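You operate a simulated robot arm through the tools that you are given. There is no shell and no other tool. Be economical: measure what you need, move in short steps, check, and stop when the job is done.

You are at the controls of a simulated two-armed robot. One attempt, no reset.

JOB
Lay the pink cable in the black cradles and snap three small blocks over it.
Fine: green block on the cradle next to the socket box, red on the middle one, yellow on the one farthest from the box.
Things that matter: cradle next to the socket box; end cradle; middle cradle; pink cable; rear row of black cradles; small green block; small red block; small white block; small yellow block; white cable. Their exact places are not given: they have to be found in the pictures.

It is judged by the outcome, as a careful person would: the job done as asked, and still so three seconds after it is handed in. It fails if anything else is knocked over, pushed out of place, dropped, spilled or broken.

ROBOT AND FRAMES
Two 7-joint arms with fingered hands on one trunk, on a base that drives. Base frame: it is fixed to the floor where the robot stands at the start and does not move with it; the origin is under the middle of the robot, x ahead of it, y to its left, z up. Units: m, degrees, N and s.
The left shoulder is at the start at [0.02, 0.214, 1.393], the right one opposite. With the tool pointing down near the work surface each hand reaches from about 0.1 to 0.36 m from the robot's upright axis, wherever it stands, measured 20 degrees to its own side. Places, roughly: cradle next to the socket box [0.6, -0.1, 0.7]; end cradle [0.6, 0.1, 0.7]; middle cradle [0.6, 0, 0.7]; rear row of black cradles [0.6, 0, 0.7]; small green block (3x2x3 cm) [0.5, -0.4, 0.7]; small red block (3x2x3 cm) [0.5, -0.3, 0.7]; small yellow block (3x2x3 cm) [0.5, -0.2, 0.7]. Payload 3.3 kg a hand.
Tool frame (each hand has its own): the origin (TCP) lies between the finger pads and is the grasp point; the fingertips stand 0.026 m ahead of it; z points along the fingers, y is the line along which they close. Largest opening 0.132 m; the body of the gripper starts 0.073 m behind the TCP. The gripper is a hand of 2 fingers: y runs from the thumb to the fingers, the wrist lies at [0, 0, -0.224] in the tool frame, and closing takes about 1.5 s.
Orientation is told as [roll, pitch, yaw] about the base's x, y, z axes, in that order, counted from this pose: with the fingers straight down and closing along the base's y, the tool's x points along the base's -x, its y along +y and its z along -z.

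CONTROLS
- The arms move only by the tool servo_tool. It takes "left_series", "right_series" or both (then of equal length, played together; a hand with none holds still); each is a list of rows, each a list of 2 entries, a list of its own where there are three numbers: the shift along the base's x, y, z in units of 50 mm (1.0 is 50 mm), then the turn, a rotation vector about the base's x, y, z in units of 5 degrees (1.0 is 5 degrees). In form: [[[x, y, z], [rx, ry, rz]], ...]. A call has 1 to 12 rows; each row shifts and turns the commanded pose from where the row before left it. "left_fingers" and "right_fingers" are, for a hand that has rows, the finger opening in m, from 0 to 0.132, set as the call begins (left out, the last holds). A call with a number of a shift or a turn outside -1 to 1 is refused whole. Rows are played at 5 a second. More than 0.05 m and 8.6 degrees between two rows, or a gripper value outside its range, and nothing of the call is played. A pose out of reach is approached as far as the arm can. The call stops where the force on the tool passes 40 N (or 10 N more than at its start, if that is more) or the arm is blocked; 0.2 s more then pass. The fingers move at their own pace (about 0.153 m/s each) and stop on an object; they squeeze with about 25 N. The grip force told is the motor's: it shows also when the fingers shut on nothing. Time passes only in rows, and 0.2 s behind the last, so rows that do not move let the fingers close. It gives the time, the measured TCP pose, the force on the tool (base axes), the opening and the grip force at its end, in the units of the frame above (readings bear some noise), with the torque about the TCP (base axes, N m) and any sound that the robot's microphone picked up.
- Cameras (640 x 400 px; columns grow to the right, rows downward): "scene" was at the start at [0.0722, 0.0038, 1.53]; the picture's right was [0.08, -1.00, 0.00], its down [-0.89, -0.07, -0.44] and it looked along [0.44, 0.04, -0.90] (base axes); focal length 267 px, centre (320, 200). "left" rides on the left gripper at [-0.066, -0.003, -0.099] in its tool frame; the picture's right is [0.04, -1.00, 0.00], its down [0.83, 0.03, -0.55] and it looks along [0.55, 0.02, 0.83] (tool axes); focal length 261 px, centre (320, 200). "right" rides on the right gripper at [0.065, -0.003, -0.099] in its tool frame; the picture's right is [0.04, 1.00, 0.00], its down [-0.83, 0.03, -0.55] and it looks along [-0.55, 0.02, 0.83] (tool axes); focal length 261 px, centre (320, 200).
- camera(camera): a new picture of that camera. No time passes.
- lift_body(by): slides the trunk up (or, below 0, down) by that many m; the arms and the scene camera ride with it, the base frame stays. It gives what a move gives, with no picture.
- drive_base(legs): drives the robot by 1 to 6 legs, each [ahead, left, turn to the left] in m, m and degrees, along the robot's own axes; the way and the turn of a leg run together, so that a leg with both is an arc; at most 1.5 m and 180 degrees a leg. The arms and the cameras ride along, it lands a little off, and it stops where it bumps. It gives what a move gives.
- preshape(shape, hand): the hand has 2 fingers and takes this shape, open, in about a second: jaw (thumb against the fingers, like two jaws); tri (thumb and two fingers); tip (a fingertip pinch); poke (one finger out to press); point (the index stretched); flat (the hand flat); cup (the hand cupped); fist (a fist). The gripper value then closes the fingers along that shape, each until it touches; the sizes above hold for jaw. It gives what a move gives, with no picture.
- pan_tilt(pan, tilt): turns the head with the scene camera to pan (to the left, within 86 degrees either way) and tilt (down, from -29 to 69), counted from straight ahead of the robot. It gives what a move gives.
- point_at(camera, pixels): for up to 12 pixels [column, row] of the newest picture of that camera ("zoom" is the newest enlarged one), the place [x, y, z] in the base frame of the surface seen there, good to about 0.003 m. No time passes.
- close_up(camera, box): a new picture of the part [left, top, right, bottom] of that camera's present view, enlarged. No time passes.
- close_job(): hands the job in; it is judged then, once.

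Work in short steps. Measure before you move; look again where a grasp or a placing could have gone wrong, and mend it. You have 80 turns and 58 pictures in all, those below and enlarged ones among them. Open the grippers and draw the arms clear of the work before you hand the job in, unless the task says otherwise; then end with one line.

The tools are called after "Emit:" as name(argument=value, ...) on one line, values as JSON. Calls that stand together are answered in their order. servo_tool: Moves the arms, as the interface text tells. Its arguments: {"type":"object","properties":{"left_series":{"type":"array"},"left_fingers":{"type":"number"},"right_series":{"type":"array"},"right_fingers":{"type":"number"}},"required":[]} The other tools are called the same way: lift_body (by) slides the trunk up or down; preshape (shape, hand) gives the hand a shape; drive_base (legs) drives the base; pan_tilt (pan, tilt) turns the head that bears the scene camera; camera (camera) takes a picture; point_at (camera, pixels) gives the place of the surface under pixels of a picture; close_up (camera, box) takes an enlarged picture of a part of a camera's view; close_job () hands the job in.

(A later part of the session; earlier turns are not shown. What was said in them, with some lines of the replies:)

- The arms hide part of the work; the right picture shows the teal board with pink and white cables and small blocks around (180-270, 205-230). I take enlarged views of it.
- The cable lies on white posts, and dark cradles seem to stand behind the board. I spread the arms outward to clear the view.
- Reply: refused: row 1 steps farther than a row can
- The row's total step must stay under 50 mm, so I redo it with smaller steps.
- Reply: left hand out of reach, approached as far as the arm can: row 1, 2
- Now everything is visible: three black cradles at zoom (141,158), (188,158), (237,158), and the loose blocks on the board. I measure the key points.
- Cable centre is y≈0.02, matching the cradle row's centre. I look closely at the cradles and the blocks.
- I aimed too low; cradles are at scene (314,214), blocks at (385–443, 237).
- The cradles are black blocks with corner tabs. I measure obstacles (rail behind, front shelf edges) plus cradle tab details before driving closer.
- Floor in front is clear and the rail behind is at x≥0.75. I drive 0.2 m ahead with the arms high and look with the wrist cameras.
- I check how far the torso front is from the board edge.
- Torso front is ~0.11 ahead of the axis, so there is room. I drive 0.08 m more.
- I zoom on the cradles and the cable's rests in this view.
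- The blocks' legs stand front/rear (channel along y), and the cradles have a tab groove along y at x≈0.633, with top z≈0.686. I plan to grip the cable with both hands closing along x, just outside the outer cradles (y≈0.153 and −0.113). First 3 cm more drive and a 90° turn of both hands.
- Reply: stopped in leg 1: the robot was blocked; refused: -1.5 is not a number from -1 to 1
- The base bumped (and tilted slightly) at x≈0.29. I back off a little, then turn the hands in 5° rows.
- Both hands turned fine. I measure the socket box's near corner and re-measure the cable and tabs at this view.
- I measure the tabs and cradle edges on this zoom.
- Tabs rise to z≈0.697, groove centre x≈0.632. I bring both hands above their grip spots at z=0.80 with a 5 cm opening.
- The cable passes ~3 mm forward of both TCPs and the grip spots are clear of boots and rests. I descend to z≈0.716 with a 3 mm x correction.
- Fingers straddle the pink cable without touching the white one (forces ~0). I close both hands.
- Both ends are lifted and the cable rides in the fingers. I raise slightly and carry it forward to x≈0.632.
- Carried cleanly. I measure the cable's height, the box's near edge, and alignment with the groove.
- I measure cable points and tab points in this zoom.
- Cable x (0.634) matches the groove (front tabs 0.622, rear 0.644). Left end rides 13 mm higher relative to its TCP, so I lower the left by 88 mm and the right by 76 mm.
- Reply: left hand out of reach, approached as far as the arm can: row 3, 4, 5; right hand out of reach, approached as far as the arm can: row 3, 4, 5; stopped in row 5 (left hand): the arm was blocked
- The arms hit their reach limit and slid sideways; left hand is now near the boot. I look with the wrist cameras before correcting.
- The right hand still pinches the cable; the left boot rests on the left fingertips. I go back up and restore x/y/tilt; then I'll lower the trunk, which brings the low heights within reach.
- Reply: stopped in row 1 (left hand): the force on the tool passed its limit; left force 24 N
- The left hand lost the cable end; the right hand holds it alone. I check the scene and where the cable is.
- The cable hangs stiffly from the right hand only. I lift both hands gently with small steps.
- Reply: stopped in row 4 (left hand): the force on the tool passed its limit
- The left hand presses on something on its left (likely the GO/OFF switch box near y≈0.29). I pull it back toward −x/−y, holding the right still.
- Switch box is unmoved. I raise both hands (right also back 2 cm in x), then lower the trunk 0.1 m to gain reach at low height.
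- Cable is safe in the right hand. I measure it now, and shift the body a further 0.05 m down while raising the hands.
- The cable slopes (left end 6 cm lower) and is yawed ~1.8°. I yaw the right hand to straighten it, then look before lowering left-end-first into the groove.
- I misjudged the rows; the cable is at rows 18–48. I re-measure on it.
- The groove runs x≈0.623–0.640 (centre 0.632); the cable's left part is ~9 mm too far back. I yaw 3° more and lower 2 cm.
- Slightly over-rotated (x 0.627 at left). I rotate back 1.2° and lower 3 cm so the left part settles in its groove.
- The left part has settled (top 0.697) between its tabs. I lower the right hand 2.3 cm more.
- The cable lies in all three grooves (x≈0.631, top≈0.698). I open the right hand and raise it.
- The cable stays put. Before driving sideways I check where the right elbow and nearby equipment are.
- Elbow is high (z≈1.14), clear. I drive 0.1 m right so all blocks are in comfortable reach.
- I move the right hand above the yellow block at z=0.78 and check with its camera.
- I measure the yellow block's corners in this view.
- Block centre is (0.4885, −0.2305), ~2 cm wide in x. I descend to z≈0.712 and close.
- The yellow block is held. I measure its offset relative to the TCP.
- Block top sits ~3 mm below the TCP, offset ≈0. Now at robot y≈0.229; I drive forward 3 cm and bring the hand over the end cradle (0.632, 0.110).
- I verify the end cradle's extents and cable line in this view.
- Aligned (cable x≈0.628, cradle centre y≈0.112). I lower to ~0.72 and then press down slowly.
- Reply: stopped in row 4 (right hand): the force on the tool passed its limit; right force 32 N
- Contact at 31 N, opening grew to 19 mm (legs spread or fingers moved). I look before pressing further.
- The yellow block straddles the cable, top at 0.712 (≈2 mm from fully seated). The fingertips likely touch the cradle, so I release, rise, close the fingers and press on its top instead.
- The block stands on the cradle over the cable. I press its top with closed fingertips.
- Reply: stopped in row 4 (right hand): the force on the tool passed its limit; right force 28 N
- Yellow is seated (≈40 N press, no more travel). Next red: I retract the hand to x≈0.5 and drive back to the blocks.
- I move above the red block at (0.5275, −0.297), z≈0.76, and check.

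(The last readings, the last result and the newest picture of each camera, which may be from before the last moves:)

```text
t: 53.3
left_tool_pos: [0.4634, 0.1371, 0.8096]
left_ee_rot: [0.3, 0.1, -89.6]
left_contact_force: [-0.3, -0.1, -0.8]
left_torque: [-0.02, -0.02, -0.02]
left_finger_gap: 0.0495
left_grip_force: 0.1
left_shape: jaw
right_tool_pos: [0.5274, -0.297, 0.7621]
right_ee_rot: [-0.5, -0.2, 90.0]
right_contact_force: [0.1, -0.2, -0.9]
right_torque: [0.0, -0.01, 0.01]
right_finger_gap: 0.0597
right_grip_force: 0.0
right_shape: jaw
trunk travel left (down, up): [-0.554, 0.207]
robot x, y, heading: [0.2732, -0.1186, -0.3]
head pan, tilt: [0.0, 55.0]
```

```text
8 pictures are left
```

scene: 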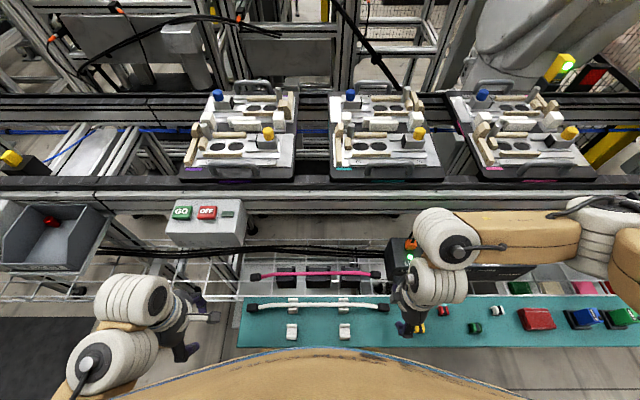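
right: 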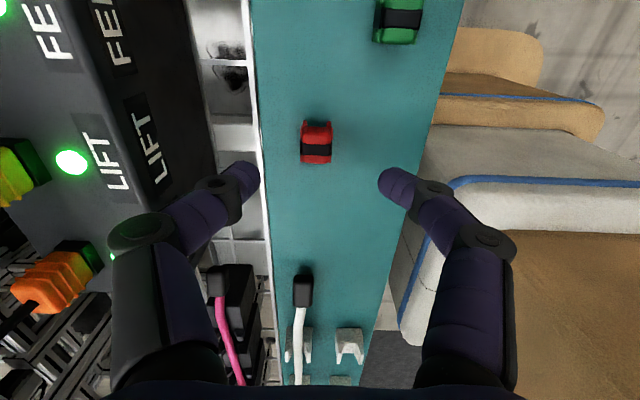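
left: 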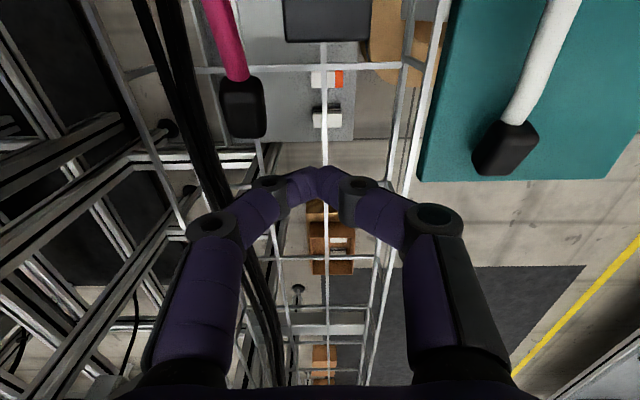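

Emit:
point_at(camera="right", pixels=[[304, 128], [330, 128], [304, 158], [330, 158], [317, 145], [306, 145], [328, 145], [380, 35], [413, 35], [400, 20], [150, 150], [205, 200]])

```text
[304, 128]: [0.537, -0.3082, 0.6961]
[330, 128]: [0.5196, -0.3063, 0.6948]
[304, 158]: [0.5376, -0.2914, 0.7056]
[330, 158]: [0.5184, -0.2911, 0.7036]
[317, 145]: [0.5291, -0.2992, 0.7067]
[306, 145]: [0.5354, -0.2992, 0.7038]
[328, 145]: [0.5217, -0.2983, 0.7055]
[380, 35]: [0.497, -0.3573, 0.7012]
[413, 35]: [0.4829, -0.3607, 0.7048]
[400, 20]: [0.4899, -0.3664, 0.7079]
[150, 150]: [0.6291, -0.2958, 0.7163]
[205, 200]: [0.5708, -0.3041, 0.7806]
```

Red centre (0.5285, −0.2985); green at (0.490, −0.366). I descend, grip and lift red.

Emit:
servo_tool(right_series=[[[0.02, -0.03, -0.4], [0, 0, 0]], [[0, 0, -0.4], [0, 0, 0]], [[0, 0, -0.2], [0, 0, 0]], [[0, 0, 0], [0, 0, 0]]])

Emit:
servo_tool(right_series=[[[0, 0, 0], [0, 0, 0]], [[0, 0, 0], [0, 0, 0]], [[0, 0, 0], [0, 0, 0]], [[0, 0, 0], [0, 0, 0]], [[0, 0, 0], [0, 0, 0]]], right_fingers=0.0)

Emit:
servo_tool(right_series=[[[0, 0, 0.2], [0, 0, 0]], [[-0.2, 0, 0.5], [0, 0, 0]], [[-0.2, 0, 0.8], [0, 0, 0]], [[-0.2, 0, 0.8], [0, 0, 0]]])

Emit:
drive_base(legs=[[-0.015, 0, 0], [0, 0.265, 0], [0.018, 0, 0]])

```text
t: 54.3
left_tool_pos: [0.4643, 0.1379, 0.8102]
left_ee_rot: [0.2, 0.0, -89.6]
left_contact_force: [-0.5, -0.1, -0.6]
left_torque: [0.01, 0.03, 0.02]
left_finger_gap: 0.0496
left_grip_force: 0.0
left_shape: jaw
right_tool_pos: [0.5276, -0.2988, 0.7128]
right_ee_rot: [-0.5, -0.2, 89.9]
right_contact_force: [0.0, -0.2, 0.1]
right_torque: [-0.03, -0.01, 0.02]
right_finger_gap: 0.0598
right_grip_force: 0.0
right_shape: jaw
trunk travel left (down, up): [-0.554, 0.207]
robot x, y, heading: [0.276, -0.1198, -0.1]
head pan, tilt: [0.0, 55.0]
```

```text
t: 55.5
left_tool_pos: [0.4636, 0.1376, 0.8084]
left_ee_rot: [0.2, 0.1, -89.6]
left_contact_force: [0.1, 0.0, 0.0]
left_torque: [0.04, 0.03, 0.03]
left_finger_gap: 0.0495
left_grip_force: 0.1
left_shape: jaw
right_tool_pos: [0.5284, -0.2977, 0.7134]
right_ee_rot: [-0.5, -0.2, 90.1]
right_contact_force: [0.2, -0.7, 0.4]
right_torque: [0.0, -0.02, -0.02]
right_finger_gap: 0.0135
right_grip_force: 24.4
right_shape: jaw
trunk travel left (down, up): [-0.554, 0.207]
robot x, y, heading: [0.2742, -0.1217, -0.3]
head pan, tilt: [0.0, 55.0]
```

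```text
t: 56.5
left_tool_pos: [0.4638, 0.1366, 0.8085]
left_ee_rot: [0.1, 0.1, -89.7]
left_contact_force: [0.5, 0.0, 0.3]
left_torque: [0.03, 0.03, -0.04]
left_finger_gap: 0.0497
left_grip_force: 0.1
left_shape: jaw
right_tool_pos: [0.4972, -0.2993, 0.8301]
right_ee_rot: [-0.6, -0.1, 90.0]
right_contact_force: [0.3, 0.2, -0.1]
right_torque: [0.01, 0.0, 0.03]
right_finger_gap: 0.0134
right_grip_force: 24.8
right_shape: jaw
trunk travel left (down, up): [-0.554, 0.207]
robot x, y, heading: [0.2754, -0.119, -0.1]
head pan, tilt: [0.0, 55.0]
```

```text
t: 59.2
left_tool_pos: [0.4689, 0.4036, 0.8094]
left_ee_rot: [0.1, 0.0, -89.7]
left_contact_force: [0.1, -0.5, -0.2]
left_torque: [-0.02, 0.05, -0.04]
left_finger_gap: 0.0493
left_grip_force: 0.1
left_shape: jaw
right_tool_pos: [0.5026, -0.0331, 0.8276]
right_ee_rot: [-0.4, -0.2, 89.9]
right_contact_force: [-0.2, 0.2, -0.8]
right_torque: [-0.04, 0.04, 0.0]
right_finger_gap: 0.0137
right_grip_force: 25.0
right_shape: jaw
trunk travel left (down, up): [-0.554, 0.207]
robot x, y, heading: [0.2801, 0.1474, -0.0]
head pan, tilt: [0.0, 55.0]
```

Red held. I move over the middle cradle at (0.631, 0.022) and check alignment.

Emit:
servo_tool(right_series=[[[0.642, 0.275, -0.2], [0, 0, 0]], [[0.642, 0.275, -0.2], [0, 0, 0]], [[0.642, 0.275, -0.2], [0, 0, 0]], [[0.642, 0.275, -0.2], [0, 0, 0]], [[0, 0, 0], [0, 0, 0]]])

Emit:
camera(camera="right")

```text
t: 60.4
left_tool_pos: [0.4677, 0.4035, 0.81]
left_ee_rot: [0.2, -0.1, -89.6]
left_contact_force: [-0.5, 0.0, 0.7]
left_torque: [-0.02, 0.01, -0.01]
left_finger_gap: 0.0493
left_grip_force: 0.0
left_shape: jaw
right_tool_pos: [0.6285, 0.0231, 0.7895]
right_ee_rot: [-0.5, -0.2, 89.9]
right_contact_force: [1.0, -0.3, -0.7]
right_torque: [0.02, -0.02, 0.03]
right_finger_gap: 0.0135
right_grip_force: 24.7
right_shape: jaw
trunk travel left (down, up): [-0.554, 0.207]
robot x, y, heading: [0.278, 0.1417, -0.1]
head pan, tilt: [0.0, 55.0]
```

```text
7 pictures are left
```

right: 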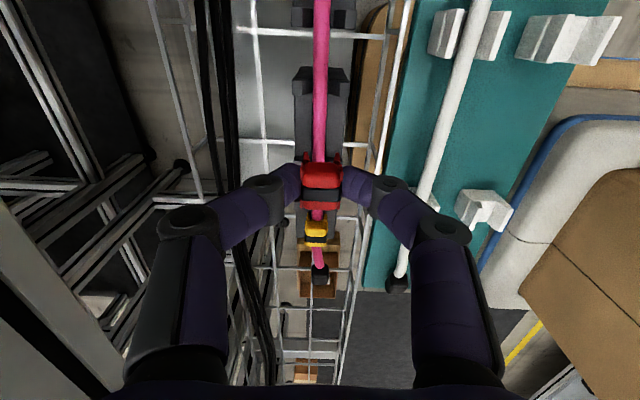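

Emit:
point_at(camera="right", pixels=[[320, 60], [319, 100], [320, 140], [318, 215], [316, 225], [300, 75], [300, 120], [300, 160], [322, 175], [322, 195]])

```text
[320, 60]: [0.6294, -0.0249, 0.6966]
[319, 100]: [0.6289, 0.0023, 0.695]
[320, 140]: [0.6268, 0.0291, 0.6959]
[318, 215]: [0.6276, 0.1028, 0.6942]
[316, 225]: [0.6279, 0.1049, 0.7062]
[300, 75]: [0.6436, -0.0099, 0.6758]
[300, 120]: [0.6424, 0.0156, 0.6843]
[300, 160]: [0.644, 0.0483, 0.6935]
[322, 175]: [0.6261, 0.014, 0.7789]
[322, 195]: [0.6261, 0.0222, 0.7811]
```

Aligned (cable x≈0.628, block 0.627, y 0.022). I lower and press slowly.

Emit:
servo_tool(right_series=[[[0.02, -0.02, -0.4], [0, 0, 0]], [[0, 0, -0.4], [0, 0, 0]], [[0, 0, -0.4], [0, 0, 0]], [[0, 0, 0], [0, 0, 0]]])

Emit:
servo_tool(right_series=[[[0, 0, -0.06], [0, 0, 0]], [[0, 0, -0.06], [0, 0, 0]], [[0, 0, -0.06], [0, 0, 0]], [[0, 0, -0.06], [0, 0, 0]], [[0, 0, -0.06], [0, 0, 0]], [[0, 0, -0.06], [0, 0, 0]]])

```text
t: 61.4
left_tool_pos: [0.4687, 0.404, 0.8094]
left_ee_rot: [0.2, 0.0, -89.7]
left_contact_force: [-0.2, 0.2, -0.5]
left_torque: [0.02, 0.02, -0.04]
left_finger_gap: 0.0494
left_grip_force: 0.0
left_shape: jaw
right_tool_pos: [0.6302, 0.0221, 0.728]
right_ee_rot: [-0.6, -0.2, 89.8]
right_contact_force: [0.5, -0.4, -0.4]
right_torque: [-0.01, 0.0, -0.04]
right_finger_gap: 0.0137
right_grip_force: 24.6
right_shape: jaw
trunk travel left (down, up): [-0.554, 0.207]
robot x, y, heading: [0.278, 0.147, -0.2]
head pan, tilt: [0.0, 55.0]
```

```text
t: 62.7
left_tool_pos: [0.4654, 0.4027, 0.8093]
left_ee_rot: [0.4, 0.0, -89.9]
left_contact_force: [0.1, -0.2, 1.0]
left_torque: [0.0, -0.01, 0.0]
left_finger_gap: 0.0494
left_grip_force: 0.0
left_shape: jaw
right_tool_pos: [0.6319, 0.0219, 0.7161]
right_ee_rot: [-0.8, -0.3, 90.1]
right_contact_force: [-5.3, -6.1, 31.8]
right_torque: [-0.14, 0.25, 0.01]
right_finger_gap: 0.0194
right_grip_force: 25.1
right_shape: jaw
trunk travel left (down, up): [-0.554, 0.207]
robot x, y, heading: [0.2783, 0.1454, -0.3]
head pan, tilt: [0.0, 55.0]
stopped in row 6 (right hand): the force on the tool passed its limit (the readings are from after the stop); the commanded pose is now the measured one
```

Same signature as yellow. I release, rise, close and press the top.

Emit:
servo_tool(right_series=[[[0, 0, 0.04], [0, 0, 0]], [[0, 0, 0], [0, 0, 0]], [[0, 0, 0], [0, 0, 0]], [[0, 0, 0.3], [0, 0, 0]], [[0, 0, 0.4], [0, 0, 0]], [[0, 0, 0.35], [0, 0, 0]]], right_fingers=0.04)

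Emit:
servo_tool(right_series=[[[-0.03, 0, 0], [0, 0, 0]], [[0, 0, 0], [0, 0, 0]], [[0, 0, 0], [0, 0, 0]]], right_fingers=0.0)

Emit:
servo_tool(right_series=[[[0, 0, -0.3], [0, 0, 0]], [[0, 0, -0.26], [0, 0, 0]], [[0, 0, -0.08], [0, 0, 0]], [[0, 0, -0.06], [0, 0, 0]], [[0, 0, -0.06], [0, 0, 0]], [[0, 0, -0.06], [0, 0, 0]], [[0, 0, -0.06], [0, 0, 0]]])

Emit:
servo_tool(right_series=[[[0, 0, 0.4], [0, 0, 0]], [[0, 0, 0.6], [0, 0, 0]], [[0, 0, 0.6], [0, 0, 0]]])

Emit:
close_up(camera="right", box=[230, 80, 410, 200])

```text
t: 64.1
left_tool_pos: [0.4668, 0.4035, 0.8098]
left_ee_rot: [0.1, 0.0, -89.7]
left_contact_force: [0.4, -0.1, 0.2]
left_torque: [0.0, 0.02, -0.02]
left_finger_gap: 0.0495
left_grip_force: 0.0
left_shape: jaw
right_tool_pos: [0.6327, 0.0197, 0.7686]
right_ee_rot: [-0.7, -0.3, 89.8]
right_contact_force: [-0.6, 0.0, 0.0]
right_torque: [0.02, 0.02, -0.02]
right_finger_gap: 0.0398
right_grip_force: 0.0
right_shape: jaw
trunk travel left (down, up): [-0.554, 0.207]
robot x, y, heading: [0.2807, 0.1441, -0.0]
head pan, tilt: [0.0, 55.0]
```

```text
t: 64.9
left_tool_pos: [0.4679, 0.4033, 0.8091]
left_ee_rot: [0.2, 0.0, -89.7]
left_contact_force: [0.3, 0.0, -0.4]
left_torque: [0.0, 0.04, 0.0]
left_finger_gap: 0.0494
left_grip_force: 0.1
left_shape: jaw
right_tool_pos: [0.6303, 0.0216, 0.7669]
right_ee_rot: [-0.7, -0.2, 89.9]
right_contact_force: [0.2, -0.9, -0.6]
right_torque: [0.01, -0.03, 0.01]
right_finger_gap: 0.0001
right_grip_force: 25.0
right_shape: jaw
trunk travel left (down, up): [-0.554, 0.207]
robot x, y, heading: [0.2777, 0.1453, -0.1]
head pan, tilt: [0.0, 55.0]
```

```text
t: 65.8
left_tool_pos: [0.4663, 0.4037, 0.8094]
left_ee_rot: [0.3, 0.0, -89.8]
left_contact_force: [-0.2, -0.5, -0.1]
left_torque: [-0.05, 0.02, 0.03]
left_finger_gap: 0.0495
left_grip_force: 0.1
left_shape: jaw
right_tool_pos: [0.6328, 0.0224, 0.7393]
right_ee_rot: [-1.1, -0.3, 89.8]
right_contact_force: [-8.6, -4.0, 30.6]
right_torque: [-0.15, 0.33, -0.01]
right_finger_gap: 0.0
right_grip_force: 25.4
right_shape: jaw
trunk travel left (down, up): [-0.554, 0.207]
robot x, y, heading: [0.282, 0.1426, -0.2]
head pan, tilt: [0.0, 55.0]
stopped in row 4 (right hand): the force on the tool passed its limit (the readings are from after the stop); the commanded pose is now the measured one
```

```text
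t: 66.6
left_tool_pos: [0.4673, 0.4034, 0.8082]
left_ee_rot: [0.3, 0.0, -89.7]
left_contact_force: [0.1, -0.1, -0.1]
left_torque: [0.01, 0.01, -0.03]
left_finger_gap: 0.0496
left_grip_force: 0.1
left_shape: jaw
right_tool_pos: [0.632, 0.0213, 0.817]
right_ee_rot: [-1.0, -0.2, 89.9]
right_contact_force: [0.0, -0.5, 0.4]
right_torque: [0.02, -0.03, 0.02]
right_finger_gap: 0.0
right_grip_force: 25.3
right_shape: jaw
trunk travel left (down, up): [-0.554, 0.207]
robot x, y, heading: [0.2773, 0.1469, -0.3]
head pan, tilt: [0.0, 55.0]
```

```text
3.33 times, centred on (320, 140) of right
```

zoom: 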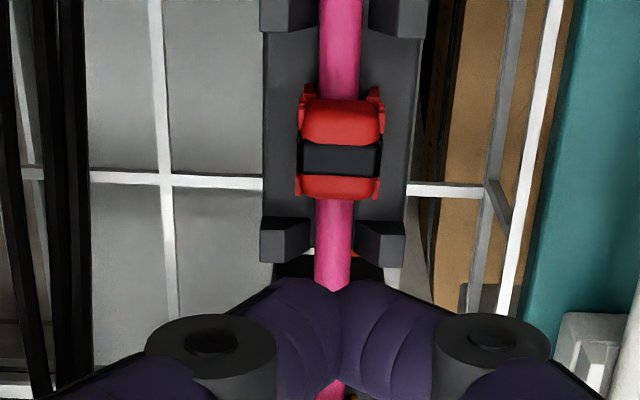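

Red is neatly seated. Next green: retract and drive right.

Emit:
servo_tool(right_series=[[[-0.8, 0, 0.1], [0, 0, 0]], [[-0.8, 0, 0.1], [0, 0, 0]], [[-0.8, 0, 0.1], [0, 0, 0]], [[-0.3, 0, 0.1], [0, 0.2, 0]]], right_fingers=0.06)

Emit:
drive_base(legs=[[-0.02, 0, 0], [0, -0.32, 0], [0.015, 0, 0]])

```text
t: 67.6
left_tool_pos: [0.468, 0.4037, 0.8095]
left_ee_rot: [0.2, 0.0, -89.6]
left_contact_force: [0.3, -0.4, -0.9]
left_torque: [0.03, 0.02, 0.0]
left_finger_gap: 0.0496
left_grip_force: 0.1
left_shape: jaw
right_tool_pos: [0.4987, 0.0212, 0.837]
right_ee_rot: [0.0, -0.3, 89.7]
right_contact_force: [0.5, 0.0, -0.1]
right_torque: [-0.01, 0.01, 0.05]
right_finger_gap: 0.0595
right_grip_force: 0.0
right_shape: jaw
trunk travel left (down, up): [-0.554, 0.207]
robot x, y, heading: [0.2804, 0.1474, -0.2]
head pan, tilt: [0.0, 55.0]
```

```text
t: 70.5
left_tool_pos: [0.4619, 0.084, 0.8094]
left_ee_rot: [0.2, 0.0, -89.7]
left_contact_force: [0.1, -0.1, 0.0]
left_torque: [-0.01, -0.01, -0.03]
left_finger_gap: 0.0497
left_grip_force: 0.1
left_shape: jaw
right_tool_pos: [0.494, -0.2975, 0.8364]
right_ee_rot: [0.1, -0.3, 90.0]
right_contact_force: [0.7, 1.9, 0.2]
right_torque: [0.0, 0.03, 0.0]
right_finger_gap: 0.0596
right_grip_force: 0.0
right_shape: jaw
trunk travel left (down, up): [-0.554, 0.207]
robot x, y, heading: [0.277, -0.1739, -0.1]
head pan, tilt: [0.0, 55.0]
```

I move above green at (0.4905, −0.366) and check.

Emit:
servo_tool(right_series=[[[-0.02, -0.46, -0.5], [0, 0, 0]], [[-0.02, -0.46, -0.5], [0, 0, 0]], [[-0.03, -0.45, -0.5], [0, 0, 0]], [[0, 0, 0], [0, 0, 0]]])

Emit:
camera(camera="right")

```text
t: 71.5
left_tool_pos: [0.4614, 0.0846, 0.8096]
left_ee_rot: [0.2, 0.0, -89.8]
left_contact_force: [-0.8, 0.3, -0.5]
left_torque: [0.01, 0.0, -0.02]
left_finger_gap: 0.0496
left_grip_force: 0.0
left_shape: jaw
right_tool_pos: [0.4894, -0.3665, 0.7621]
right_ee_rot: [0.0, -0.2, 89.9]
right_contact_force: [-0.6, -0.5, -0.5]
right_torque: [-0.02, 0.0, 0.01]
right_finger_gap: 0.0598
right_grip_force: 0.0
right_shape: jaw
trunk travel left (down, up): [-0.554, 0.207]
robot x, y, heading: [0.27, -0.1752, -0.2]
head pan, tilt: [0.0, 55.0]
```

```text
5 pictures are left
```

right: 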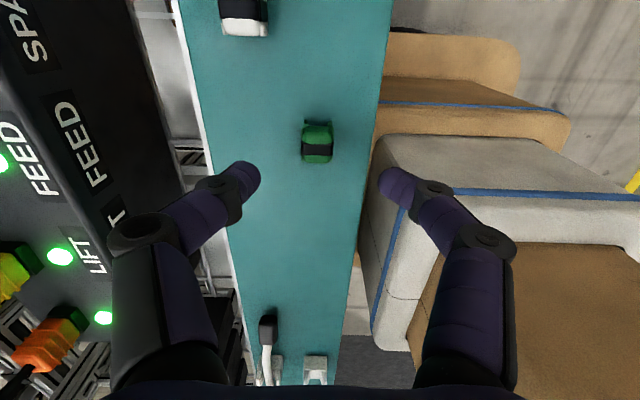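

Green sits at (317,143), the same relative place red had, so the same small correction applies. I descend, grip, lift and drive to the socket-side cradle.

Emit:
servo_tool(right_series=[[[0.02, -0.03, -0.4], [0, 0, 0]], [[0, 0, -0.4], [0, 0, 0]], [[0, 0, -0.2], [0, 0, 0]], [[0, 0, 0], [0, 0, 0]]])

Emit:
servo_tool(right_series=[[[0, 0, 0], [0, 0, 0]], [[0, 0, 0], [0, 0, 0]], [[0, 0, 0], [0, 0, 0]], [[0, 0, 0], [0, 0, 0]], [[0, 0, 0], [0, 0, 0]]], right_fingers=0.0)

Emit:
servo_tool(right_series=[[[0, 0, 0.2], [0, 0, 0]], [[0, 0, 0.5], [0, 0, 0]], [[0, 0, 0.8], [0, 0, 0]], [[0, 0, 0.8], [0, 0, 0]]])

Emit:
drive_base(legs=[[-0.015, 0, 0], [0, 0.24, 0], [0.018, 0, 0]])

```text
t: 72.5
left_tool_pos: [0.4612, 0.0845, 0.8101]
left_ee_rot: [0.2, 0.1, -89.6]
left_contact_force: [-0.1, -0.2, -0.4]
left_torque: [-0.02, -0.01, -0.02]
left_finger_gap: 0.0494
left_grip_force: 0.0
left_shape: jaw
right_tool_pos: [0.4902, -0.3676, 0.7118]
right_ee_rot: [0.0, -0.3, 89.9]
right_contact_force: [-0.2, 0.1, -0.4]
right_torque: [0.0, 0.01, 0.03]
right_finger_gap: 0.0595
right_grip_force: 0.0
right_shape: jaw
trunk travel left (down, up): [-0.554, 0.207]
robot x, y, heading: [0.275, -0.1743, -0.3]
head pan, tilt: [0.0, 55.0]
```

```text
t: 73.7
left_tool_pos: [0.4608, 0.0844, 0.8102]
left_ee_rot: [0.1, -0.1, -89.7]
left_contact_force: [-0.4, -0.1, 0.3]
left_torque: [0.02, -0.03, 0.01]
left_finger_gap: 0.0497
left_grip_force: 0.1
left_shape: jaw
right_tool_pos: [0.4899, -0.3674, 0.7119]
right_ee_rot: [0.0, -0.3, 89.8]
right_contact_force: [0.6, -0.4, 0.2]
right_torque: [0.0, 0.0, 0.02]
right_finger_gap: 0.0136
right_grip_force: 24.9
right_shape: jaw
trunk travel left (down, up): [-0.554, 0.207]
robot x, y, heading: [0.2754, -0.1753, -0.1]
head pan, tilt: [0.0, 55.0]
```

```text
t: 74.7
left_tool_pos: [0.4628, 0.0841, 0.8085]
left_ee_rot: [0.2, 0.0, -89.7]
left_contact_force: [-0.4, 0.5, 0.2]
left_torque: [0.0, 0.01, 0.01]
left_finger_gap: 0.0496
left_grip_force: 0.0
left_shape: jaw
right_tool_pos: [0.4902, -0.3672, 0.8279]
right_ee_rot: [0.0, -0.1, 90.0]
right_contact_force: [0.5, -0.1, -0.2]
right_torque: [0.0, -0.03, 0.01]
right_finger_gap: 0.0137
right_grip_force: 24.5
right_shape: jaw
trunk travel left (down, up): [-0.554, 0.207]
robot x, y, heading: [0.2739, -0.1747, -0.2]
head pan, tilt: [0.0, 55.0]
```

```text
t: 77.2
left_tool_pos: [0.4666, 0.3261, 0.8092]
left_ee_rot: [0.1, 0.0, -89.6]
left_contact_force: [0.1, 0.1, -0.2]
left_torque: [0.03, 0.04, -0.04]
left_finger_gap: 0.0499
left_grip_force: 0.1
left_shape: jaw
right_tool_pos: [0.4961, -0.1267, 0.8277]
right_ee_rot: [0.1, -0.3, 89.7]
right_contact_force: [0.2, -0.4, -0.1]
right_torque: [-0.01, 0.02, 0.03]
right_finger_gap: 0.0137
right_grip_force: 24.8
right_shape: jaw
trunk travel left (down, up): [-0.554, 0.207]
robot x, y, heading: [0.2749, 0.0662, -0.0]
head pan, tilt: [0.0, 55.0]
```

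I move over the socket-side cradle (0.630, −0.071) and check.

Emit:
servo_tool(right_series=[[[0.67, 0.278, -0.19], [0, 0, 0]], [[0.67, 0.278, -0.19], [0, 0, 0]], [[0.67, 0.278, -0.19], [0, 0, 0]], [[0.67, 0.278, -0.19], [0, 0, 0]], [[0, 0, 0], [0, 0, 0]]])

Emit:
camera(camera="right")

```text
t: 78.5
left_tool_pos: [0.4647, 0.3252, 0.8093]
left_ee_rot: [0.2, 0.0, -89.7]
left_contact_force: [0.6, -0.8, -0.7]
left_torque: [0.0, 0.0, 0.04]
left_finger_gap: 0.0496
left_grip_force: 0.1
left_shape: jaw
right_tool_pos: [0.6285, -0.0703, 0.79]
right_ee_rot: [0.0, -0.4, 90.0]
right_contact_force: [0.9, 0.3, -0.3]
right_torque: [0.01, 0.02, 0.01]
right_finger_gap: 0.0137
right_grip_force: 25.1
right_shape: jaw
trunk travel left (down, up): [-0.554, 0.207]
robot x, y, heading: [0.2784, 0.0677, -0.1]
head pan, tilt: [0.0, 55.0]
```

```text
4 pictures are left
```

right: 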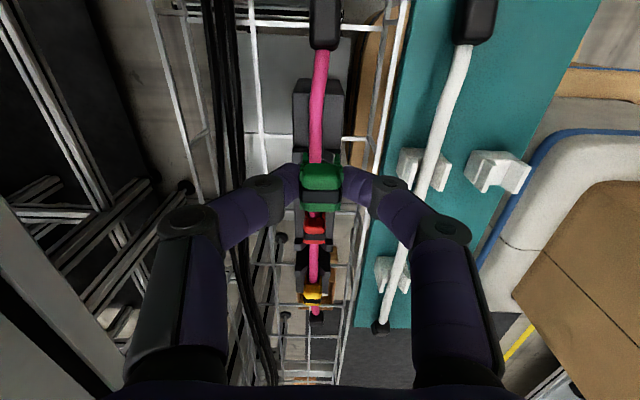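

Emit:
point_at(camera="right", pixels=[[318, 100], [317, 130], [316, 150], [315, 215], [313, 265], [304, 100], [304, 125], [304, 145], [320, 178], [320, 195]])

```text
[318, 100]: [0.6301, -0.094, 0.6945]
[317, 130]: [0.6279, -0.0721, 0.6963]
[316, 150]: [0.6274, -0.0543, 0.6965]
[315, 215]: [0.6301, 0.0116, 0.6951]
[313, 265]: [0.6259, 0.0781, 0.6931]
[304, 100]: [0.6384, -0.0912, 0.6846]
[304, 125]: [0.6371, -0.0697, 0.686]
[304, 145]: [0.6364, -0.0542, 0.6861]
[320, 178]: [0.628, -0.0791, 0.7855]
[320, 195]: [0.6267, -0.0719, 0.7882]
```

Aligned (cable 0.628, green 0.627, y −0.072). I lower, press, release and press the top as before.

Emit:
servo_tool(right_series=[[[0.02, 0, -0.4], [0, 0, 0]], [[0, 0, -0.4], [0, 0, 0]], [[0, 0, -0.4], [0, 0, 0]], [[0, 0, 0], [0, 0, 0]]])

Emit:
servo_tool(right_series=[[[0, 0, -0.06], [0, 0, 0]], [[0, 0, -0.06], [0, 0, 0]], [[0, 0, -0.06], [0, 0, 0]], [[0, 0, -0.06], [0, 0, 0]], [[0, 0, -0.06], [0, 0, 0]], [[0, 0, -0.06], [0, 0, 0]]])

```text
t: 79.5
left_tool_pos: [0.4652, 0.3243, 0.8095]
left_ee_rot: [0.2, 0.1, -89.6]
left_contact_force: [-0.7, -0.1, -0.7]
left_torque: [0.0, -0.03, 0.0]
left_finger_gap: 0.0494
left_grip_force: 0.0
left_shape: jaw
right_tool_pos: [0.6292, -0.0703, 0.7289]
right_ee_rot: [0.1, -0.3, 89.9]
right_contact_force: [0.0, 0.4, -1.2]
right_torque: [0.02, 0.0, -0.03]
right_finger_gap: 0.0136
right_grip_force: 24.0
right_shape: jaw
trunk travel left (down, up): [-0.554, 0.207]
robot x, y, heading: [0.2755, 0.0679, -0.1]
head pan, tilt: [0.0, 55.0]
```

```text
t: 80.8
left_tool_pos: [0.4648, 0.3254, 0.8097]
left_ee_rot: [0.3, 0.1, -89.7]
left_contact_force: [-0.8, -0.2, -0.3]
left_torque: [0.01, 0.01, -0.01]
left_finger_gap: 0.0494
left_grip_force: 0.1
left_shape: jaw
right_tool_pos: [0.6303, -0.069, 0.7135]
right_ee_rot: [-0.1, -0.3, 89.8]
right_contact_force: [0.1, -3.3, 32.0]
right_torque: [-0.04, 0.06, -0.01]
right_finger_gap: 0.017
right_grip_force: 25.2
right_shape: jaw
trunk travel left (down, up): [-0.554, 0.207]
robot x, y, heading: [0.2792, 0.0691, -0.1]
head pan, tilt: [0.0, 55.0]
```

Same contact signature; I release, rise, close and press on top.

Emit:
servo_tool(right_series=[[[0, 0, 0.04], [0, 0, 0]], [[0, 0, 0], [0, 0, 0]], [[0, 0, 0], [0, 0, 0]], [[0, 0, 0.3], [0, 0, 0]], [[0, 0, 0.4], [0, 0, 0]], [[0, 0, 0.4], [0, 0, 0]]], right_fingers=0.04)

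Emit:
servo_tool(right_series=[[[0, 0, 0], [0, 0, 0]], [[0, 0, 0], [0, 0, 0]], [[0, 0, 0], [0, 0, 0]]], right_fingers=0.0)

Emit:
servo_tool(right_series=[[[0, 0, -0.3], [0, 0, 0]], [[0, 0, -0.26], [0, 0, 0]], [[0, 0, -0.08], [0, 0, 0]], [[0, 0, -0.06], [0, 0, 0]], [[0, 0, -0.06], [0, 0, 0]], [[0, 0, -0.06], [0, 0, 0]], [[0, 0, -0.06], [0, 0, 0]]])

Emit:
servo_tool(right_series=[[[0, 0, 0.4], [0, 0, 0]], [[0, 0, 0.6], [0, 0, 0]], [[0, 0, 0.6], [0, 0, 0]]])

Emit:
close_up(camera="right", box=[230, 80, 410, 200])

```text
t: 82.2
left_tool_pos: [0.4654, 0.3259, 0.8084]
left_ee_rot: [0.2, 0.0, -89.8]
left_contact_force: [-0.6, -0.3, -0.1]
left_torque: [-0.01, 0.03, 0.0]
left_finger_gap: 0.0497
left_grip_force: 0.0
left_shape: jaw
right_tool_pos: [0.6286, -0.0711, 0.7692]
right_ee_rot: [0.0, -0.3, 89.8]
right_contact_force: [0.2, -0.6, -0.1]
right_torque: [-0.02, 0.01, 0.02]
right_finger_gap: 0.0397
right_grip_force: 0.1
right_shape: jaw
trunk travel left (down, up): [-0.554, 0.207]
robot x, y, heading: [0.278, 0.0647, -0.1]
head pan, tilt: [0.0, 55.0]
```

```text
t: 83.0
left_tool_pos: [0.466, 0.3262, 0.8096]
left_ee_rot: [0.3, -0.1, -89.8]
left_contact_force: [0.5, -0.4, 0.5]
left_torque: [0.0, -0.01, -0.02]
left_finger_gap: 0.0493
left_grip_force: 0.1
left_shape: jaw
right_tool_pos: [0.6294, -0.0715, 0.7685]
right_ee_rot: [-0.1, -0.3, 89.8]
right_contact_force: [-0.6, 0.4, 0.3]
right_torque: [-0.01, 0.01, 0.0]
right_finger_gap: 0.0
right_grip_force: 25.2
right_shape: jaw
trunk travel left (down, up): [-0.554, 0.207]
robot x, y, heading: [0.276, 0.0663, -0.1]
head pan, tilt: [0.0, 55.0]
```

```text
t: 84.0
left_tool_pos: [0.4641, 0.3251, 0.8094]
left_ee_rot: [0.3, 0.1, -89.9]
left_contact_force: [0.3, 0.3, -0.6]
left_torque: [0.0, 0.0, -0.03]
left_finger_gap: 0.0497
left_grip_force: 0.0
left_shape: jaw
right_tool_pos: [0.6309, -0.07, 0.7394]
right_ee_rot: [-0.2, -0.5, 89.9]
right_contact_force: [-7.0, -3.8, 27.4]
right_torque: [-0.11, 0.27, 0.02]
right_finger_gap: 0.0
right_grip_force: 25.2
right_shape: jaw
trunk travel left (down, up): [-0.554, 0.207]
robot x, y, heading: [0.2764, 0.066, -0.1]
head pan, tilt: [0.0, 55.0]
stopped in row 4 (right hand): the force on the tool passed its limit (the readings are from after the stop); the commanded pose is now the measured one
```

```text
t: 84.8
left_tool_pos: [0.4658, 0.324, 0.8086]
left_ee_rot: [0.4, 0.0, -89.7]
left_contact_force: [0.4, -0.4, -0.6]
left_torque: [-0.02, 0.0, 0.01]
left_finger_gap: 0.0496
left_grip_force: 0.0
left_shape: jaw
right_tool_pos: [0.6316, -0.0716, 0.8179]
right_ee_rot: [-0.2, -0.3, 89.9]
right_contact_force: [0.0, 0.5, -0.2]
right_torque: [0.04, -0.01, -0.02]
right_finger_gap: 0.0
right_grip_force: 24.9
right_shape: jaw
trunk travel left (down, up): [-0.554, 0.207]
robot x, y, heading: [0.2783, 0.0677, -0.1]
head pan, tilt: [0.0, 55.0]
```

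```text
3.33 times, centred on (320, 140) of right
```

zoom: 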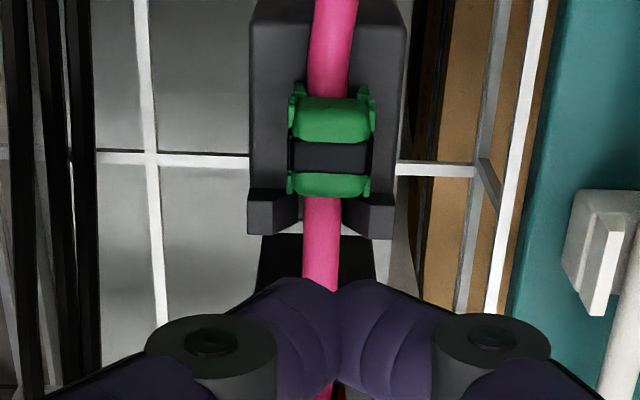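

All three are in place. I open the hand, retract the arms, back the robot away and take a final look.

Emit:
servo_tool(right_series=[[[-0.6, 0, 0.4], [0, 0, 0]], [[-0.8, 0, 0.3], [0, 0, 0]], [[-0.8, 0, 0.3], [0, 0, 0]], [[-0.5, -0.3, 0.3], [0, 0, 0]]], right_fingers=0.08)

Emit:
drive_base(legs=[[-0.2, 0, 0]])

Emit:
close_up(camera="scene", box=[200, 180, 440, 330])

```text
t: 85.8
left_tool_pos: [0.4651, 0.3239, 0.8088]
left_ee_rot: [0.2, 0.1, -89.7]
left_contact_force: [0.1, -0.3, 0.2]
left_torque: [-0.04, -0.03, 0.0]
left_finger_gap: 0.0495
left_grip_force: 0.1
left_shape: jaw
right_tool_pos: [0.4955, -0.0873, 0.8834]
right_ee_rot: [-0.2, -0.4, 89.8]
right_contact_force: [-0.2, -0.5, -0.3]
right_torque: [0.02, -0.01, -0.02]
right_finger_gap: 0.0795
right_grip_force: 0.1
right_shape: jaw
trunk travel left (down, up): [-0.554, 0.207]
robot x, y, heading: [0.2785, 0.0675, 0.0]
head pan, tilt: [0.0, 55.0]
```

```text
t: 87.4
left_tool_pos: [0.2639, 0.3259, 0.8092]
left_ee_rot: [0.4, 0.0, -89.6]
left_contact_force: [0.1, -0.1, -0.5]
left_torque: [0.0, -0.04, -0.02]
left_finger_gap: 0.0497
left_grip_force: 0.0
left_shape: jaw
right_tool_pos: [0.2943, -0.0848, 0.8836]
right_ee_rot: [-0.3, -0.3, 89.9]
right_contact_force: [-0.1, -0.5, 0.0]
right_torque: [0.01, -0.01, 0.02]
right_finger_gap: 0.0797
right_grip_force: 0.1
right_shape: jaw
trunk travel left (down, up): [-0.554, 0.207]
robot x, y, heading: [0.0753, 0.0667, -0.1]
head pan, tilt: [0.0, 55.0]
```

```text
2.67 times, centred on (320, 255) of scene
```

zoom: 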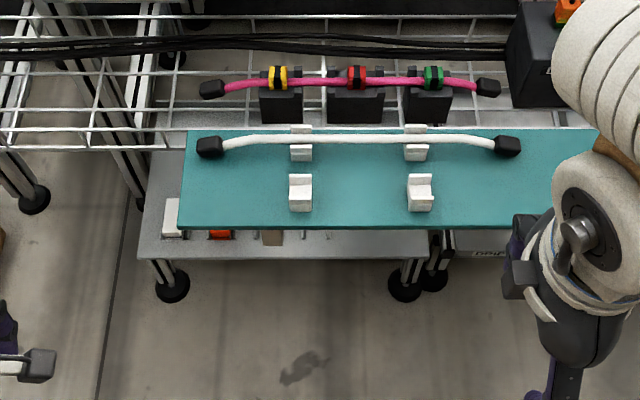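

The picture shows the pink cable in all three cradles with yellow (278,77), red (356,77) and green (432,77) over it; the white cable is unmoved. I hand the job in.

Emit:
close_job()

```text
The job is handed in.
```

I laid the pink cable in the three black cradles and pressed the blocks down over it: green next to the socket box, red in the middle, yellow on the far end. No click was picked up, but each block was pressed until the 40 N force limit stopped it. The final picture shows the cable and all three blocks in place and the white cable where it was. While carrying the cable, the left hand lost its end and briefly pressed on something, probably the GO/OFF box, which still looked in place afterwards.
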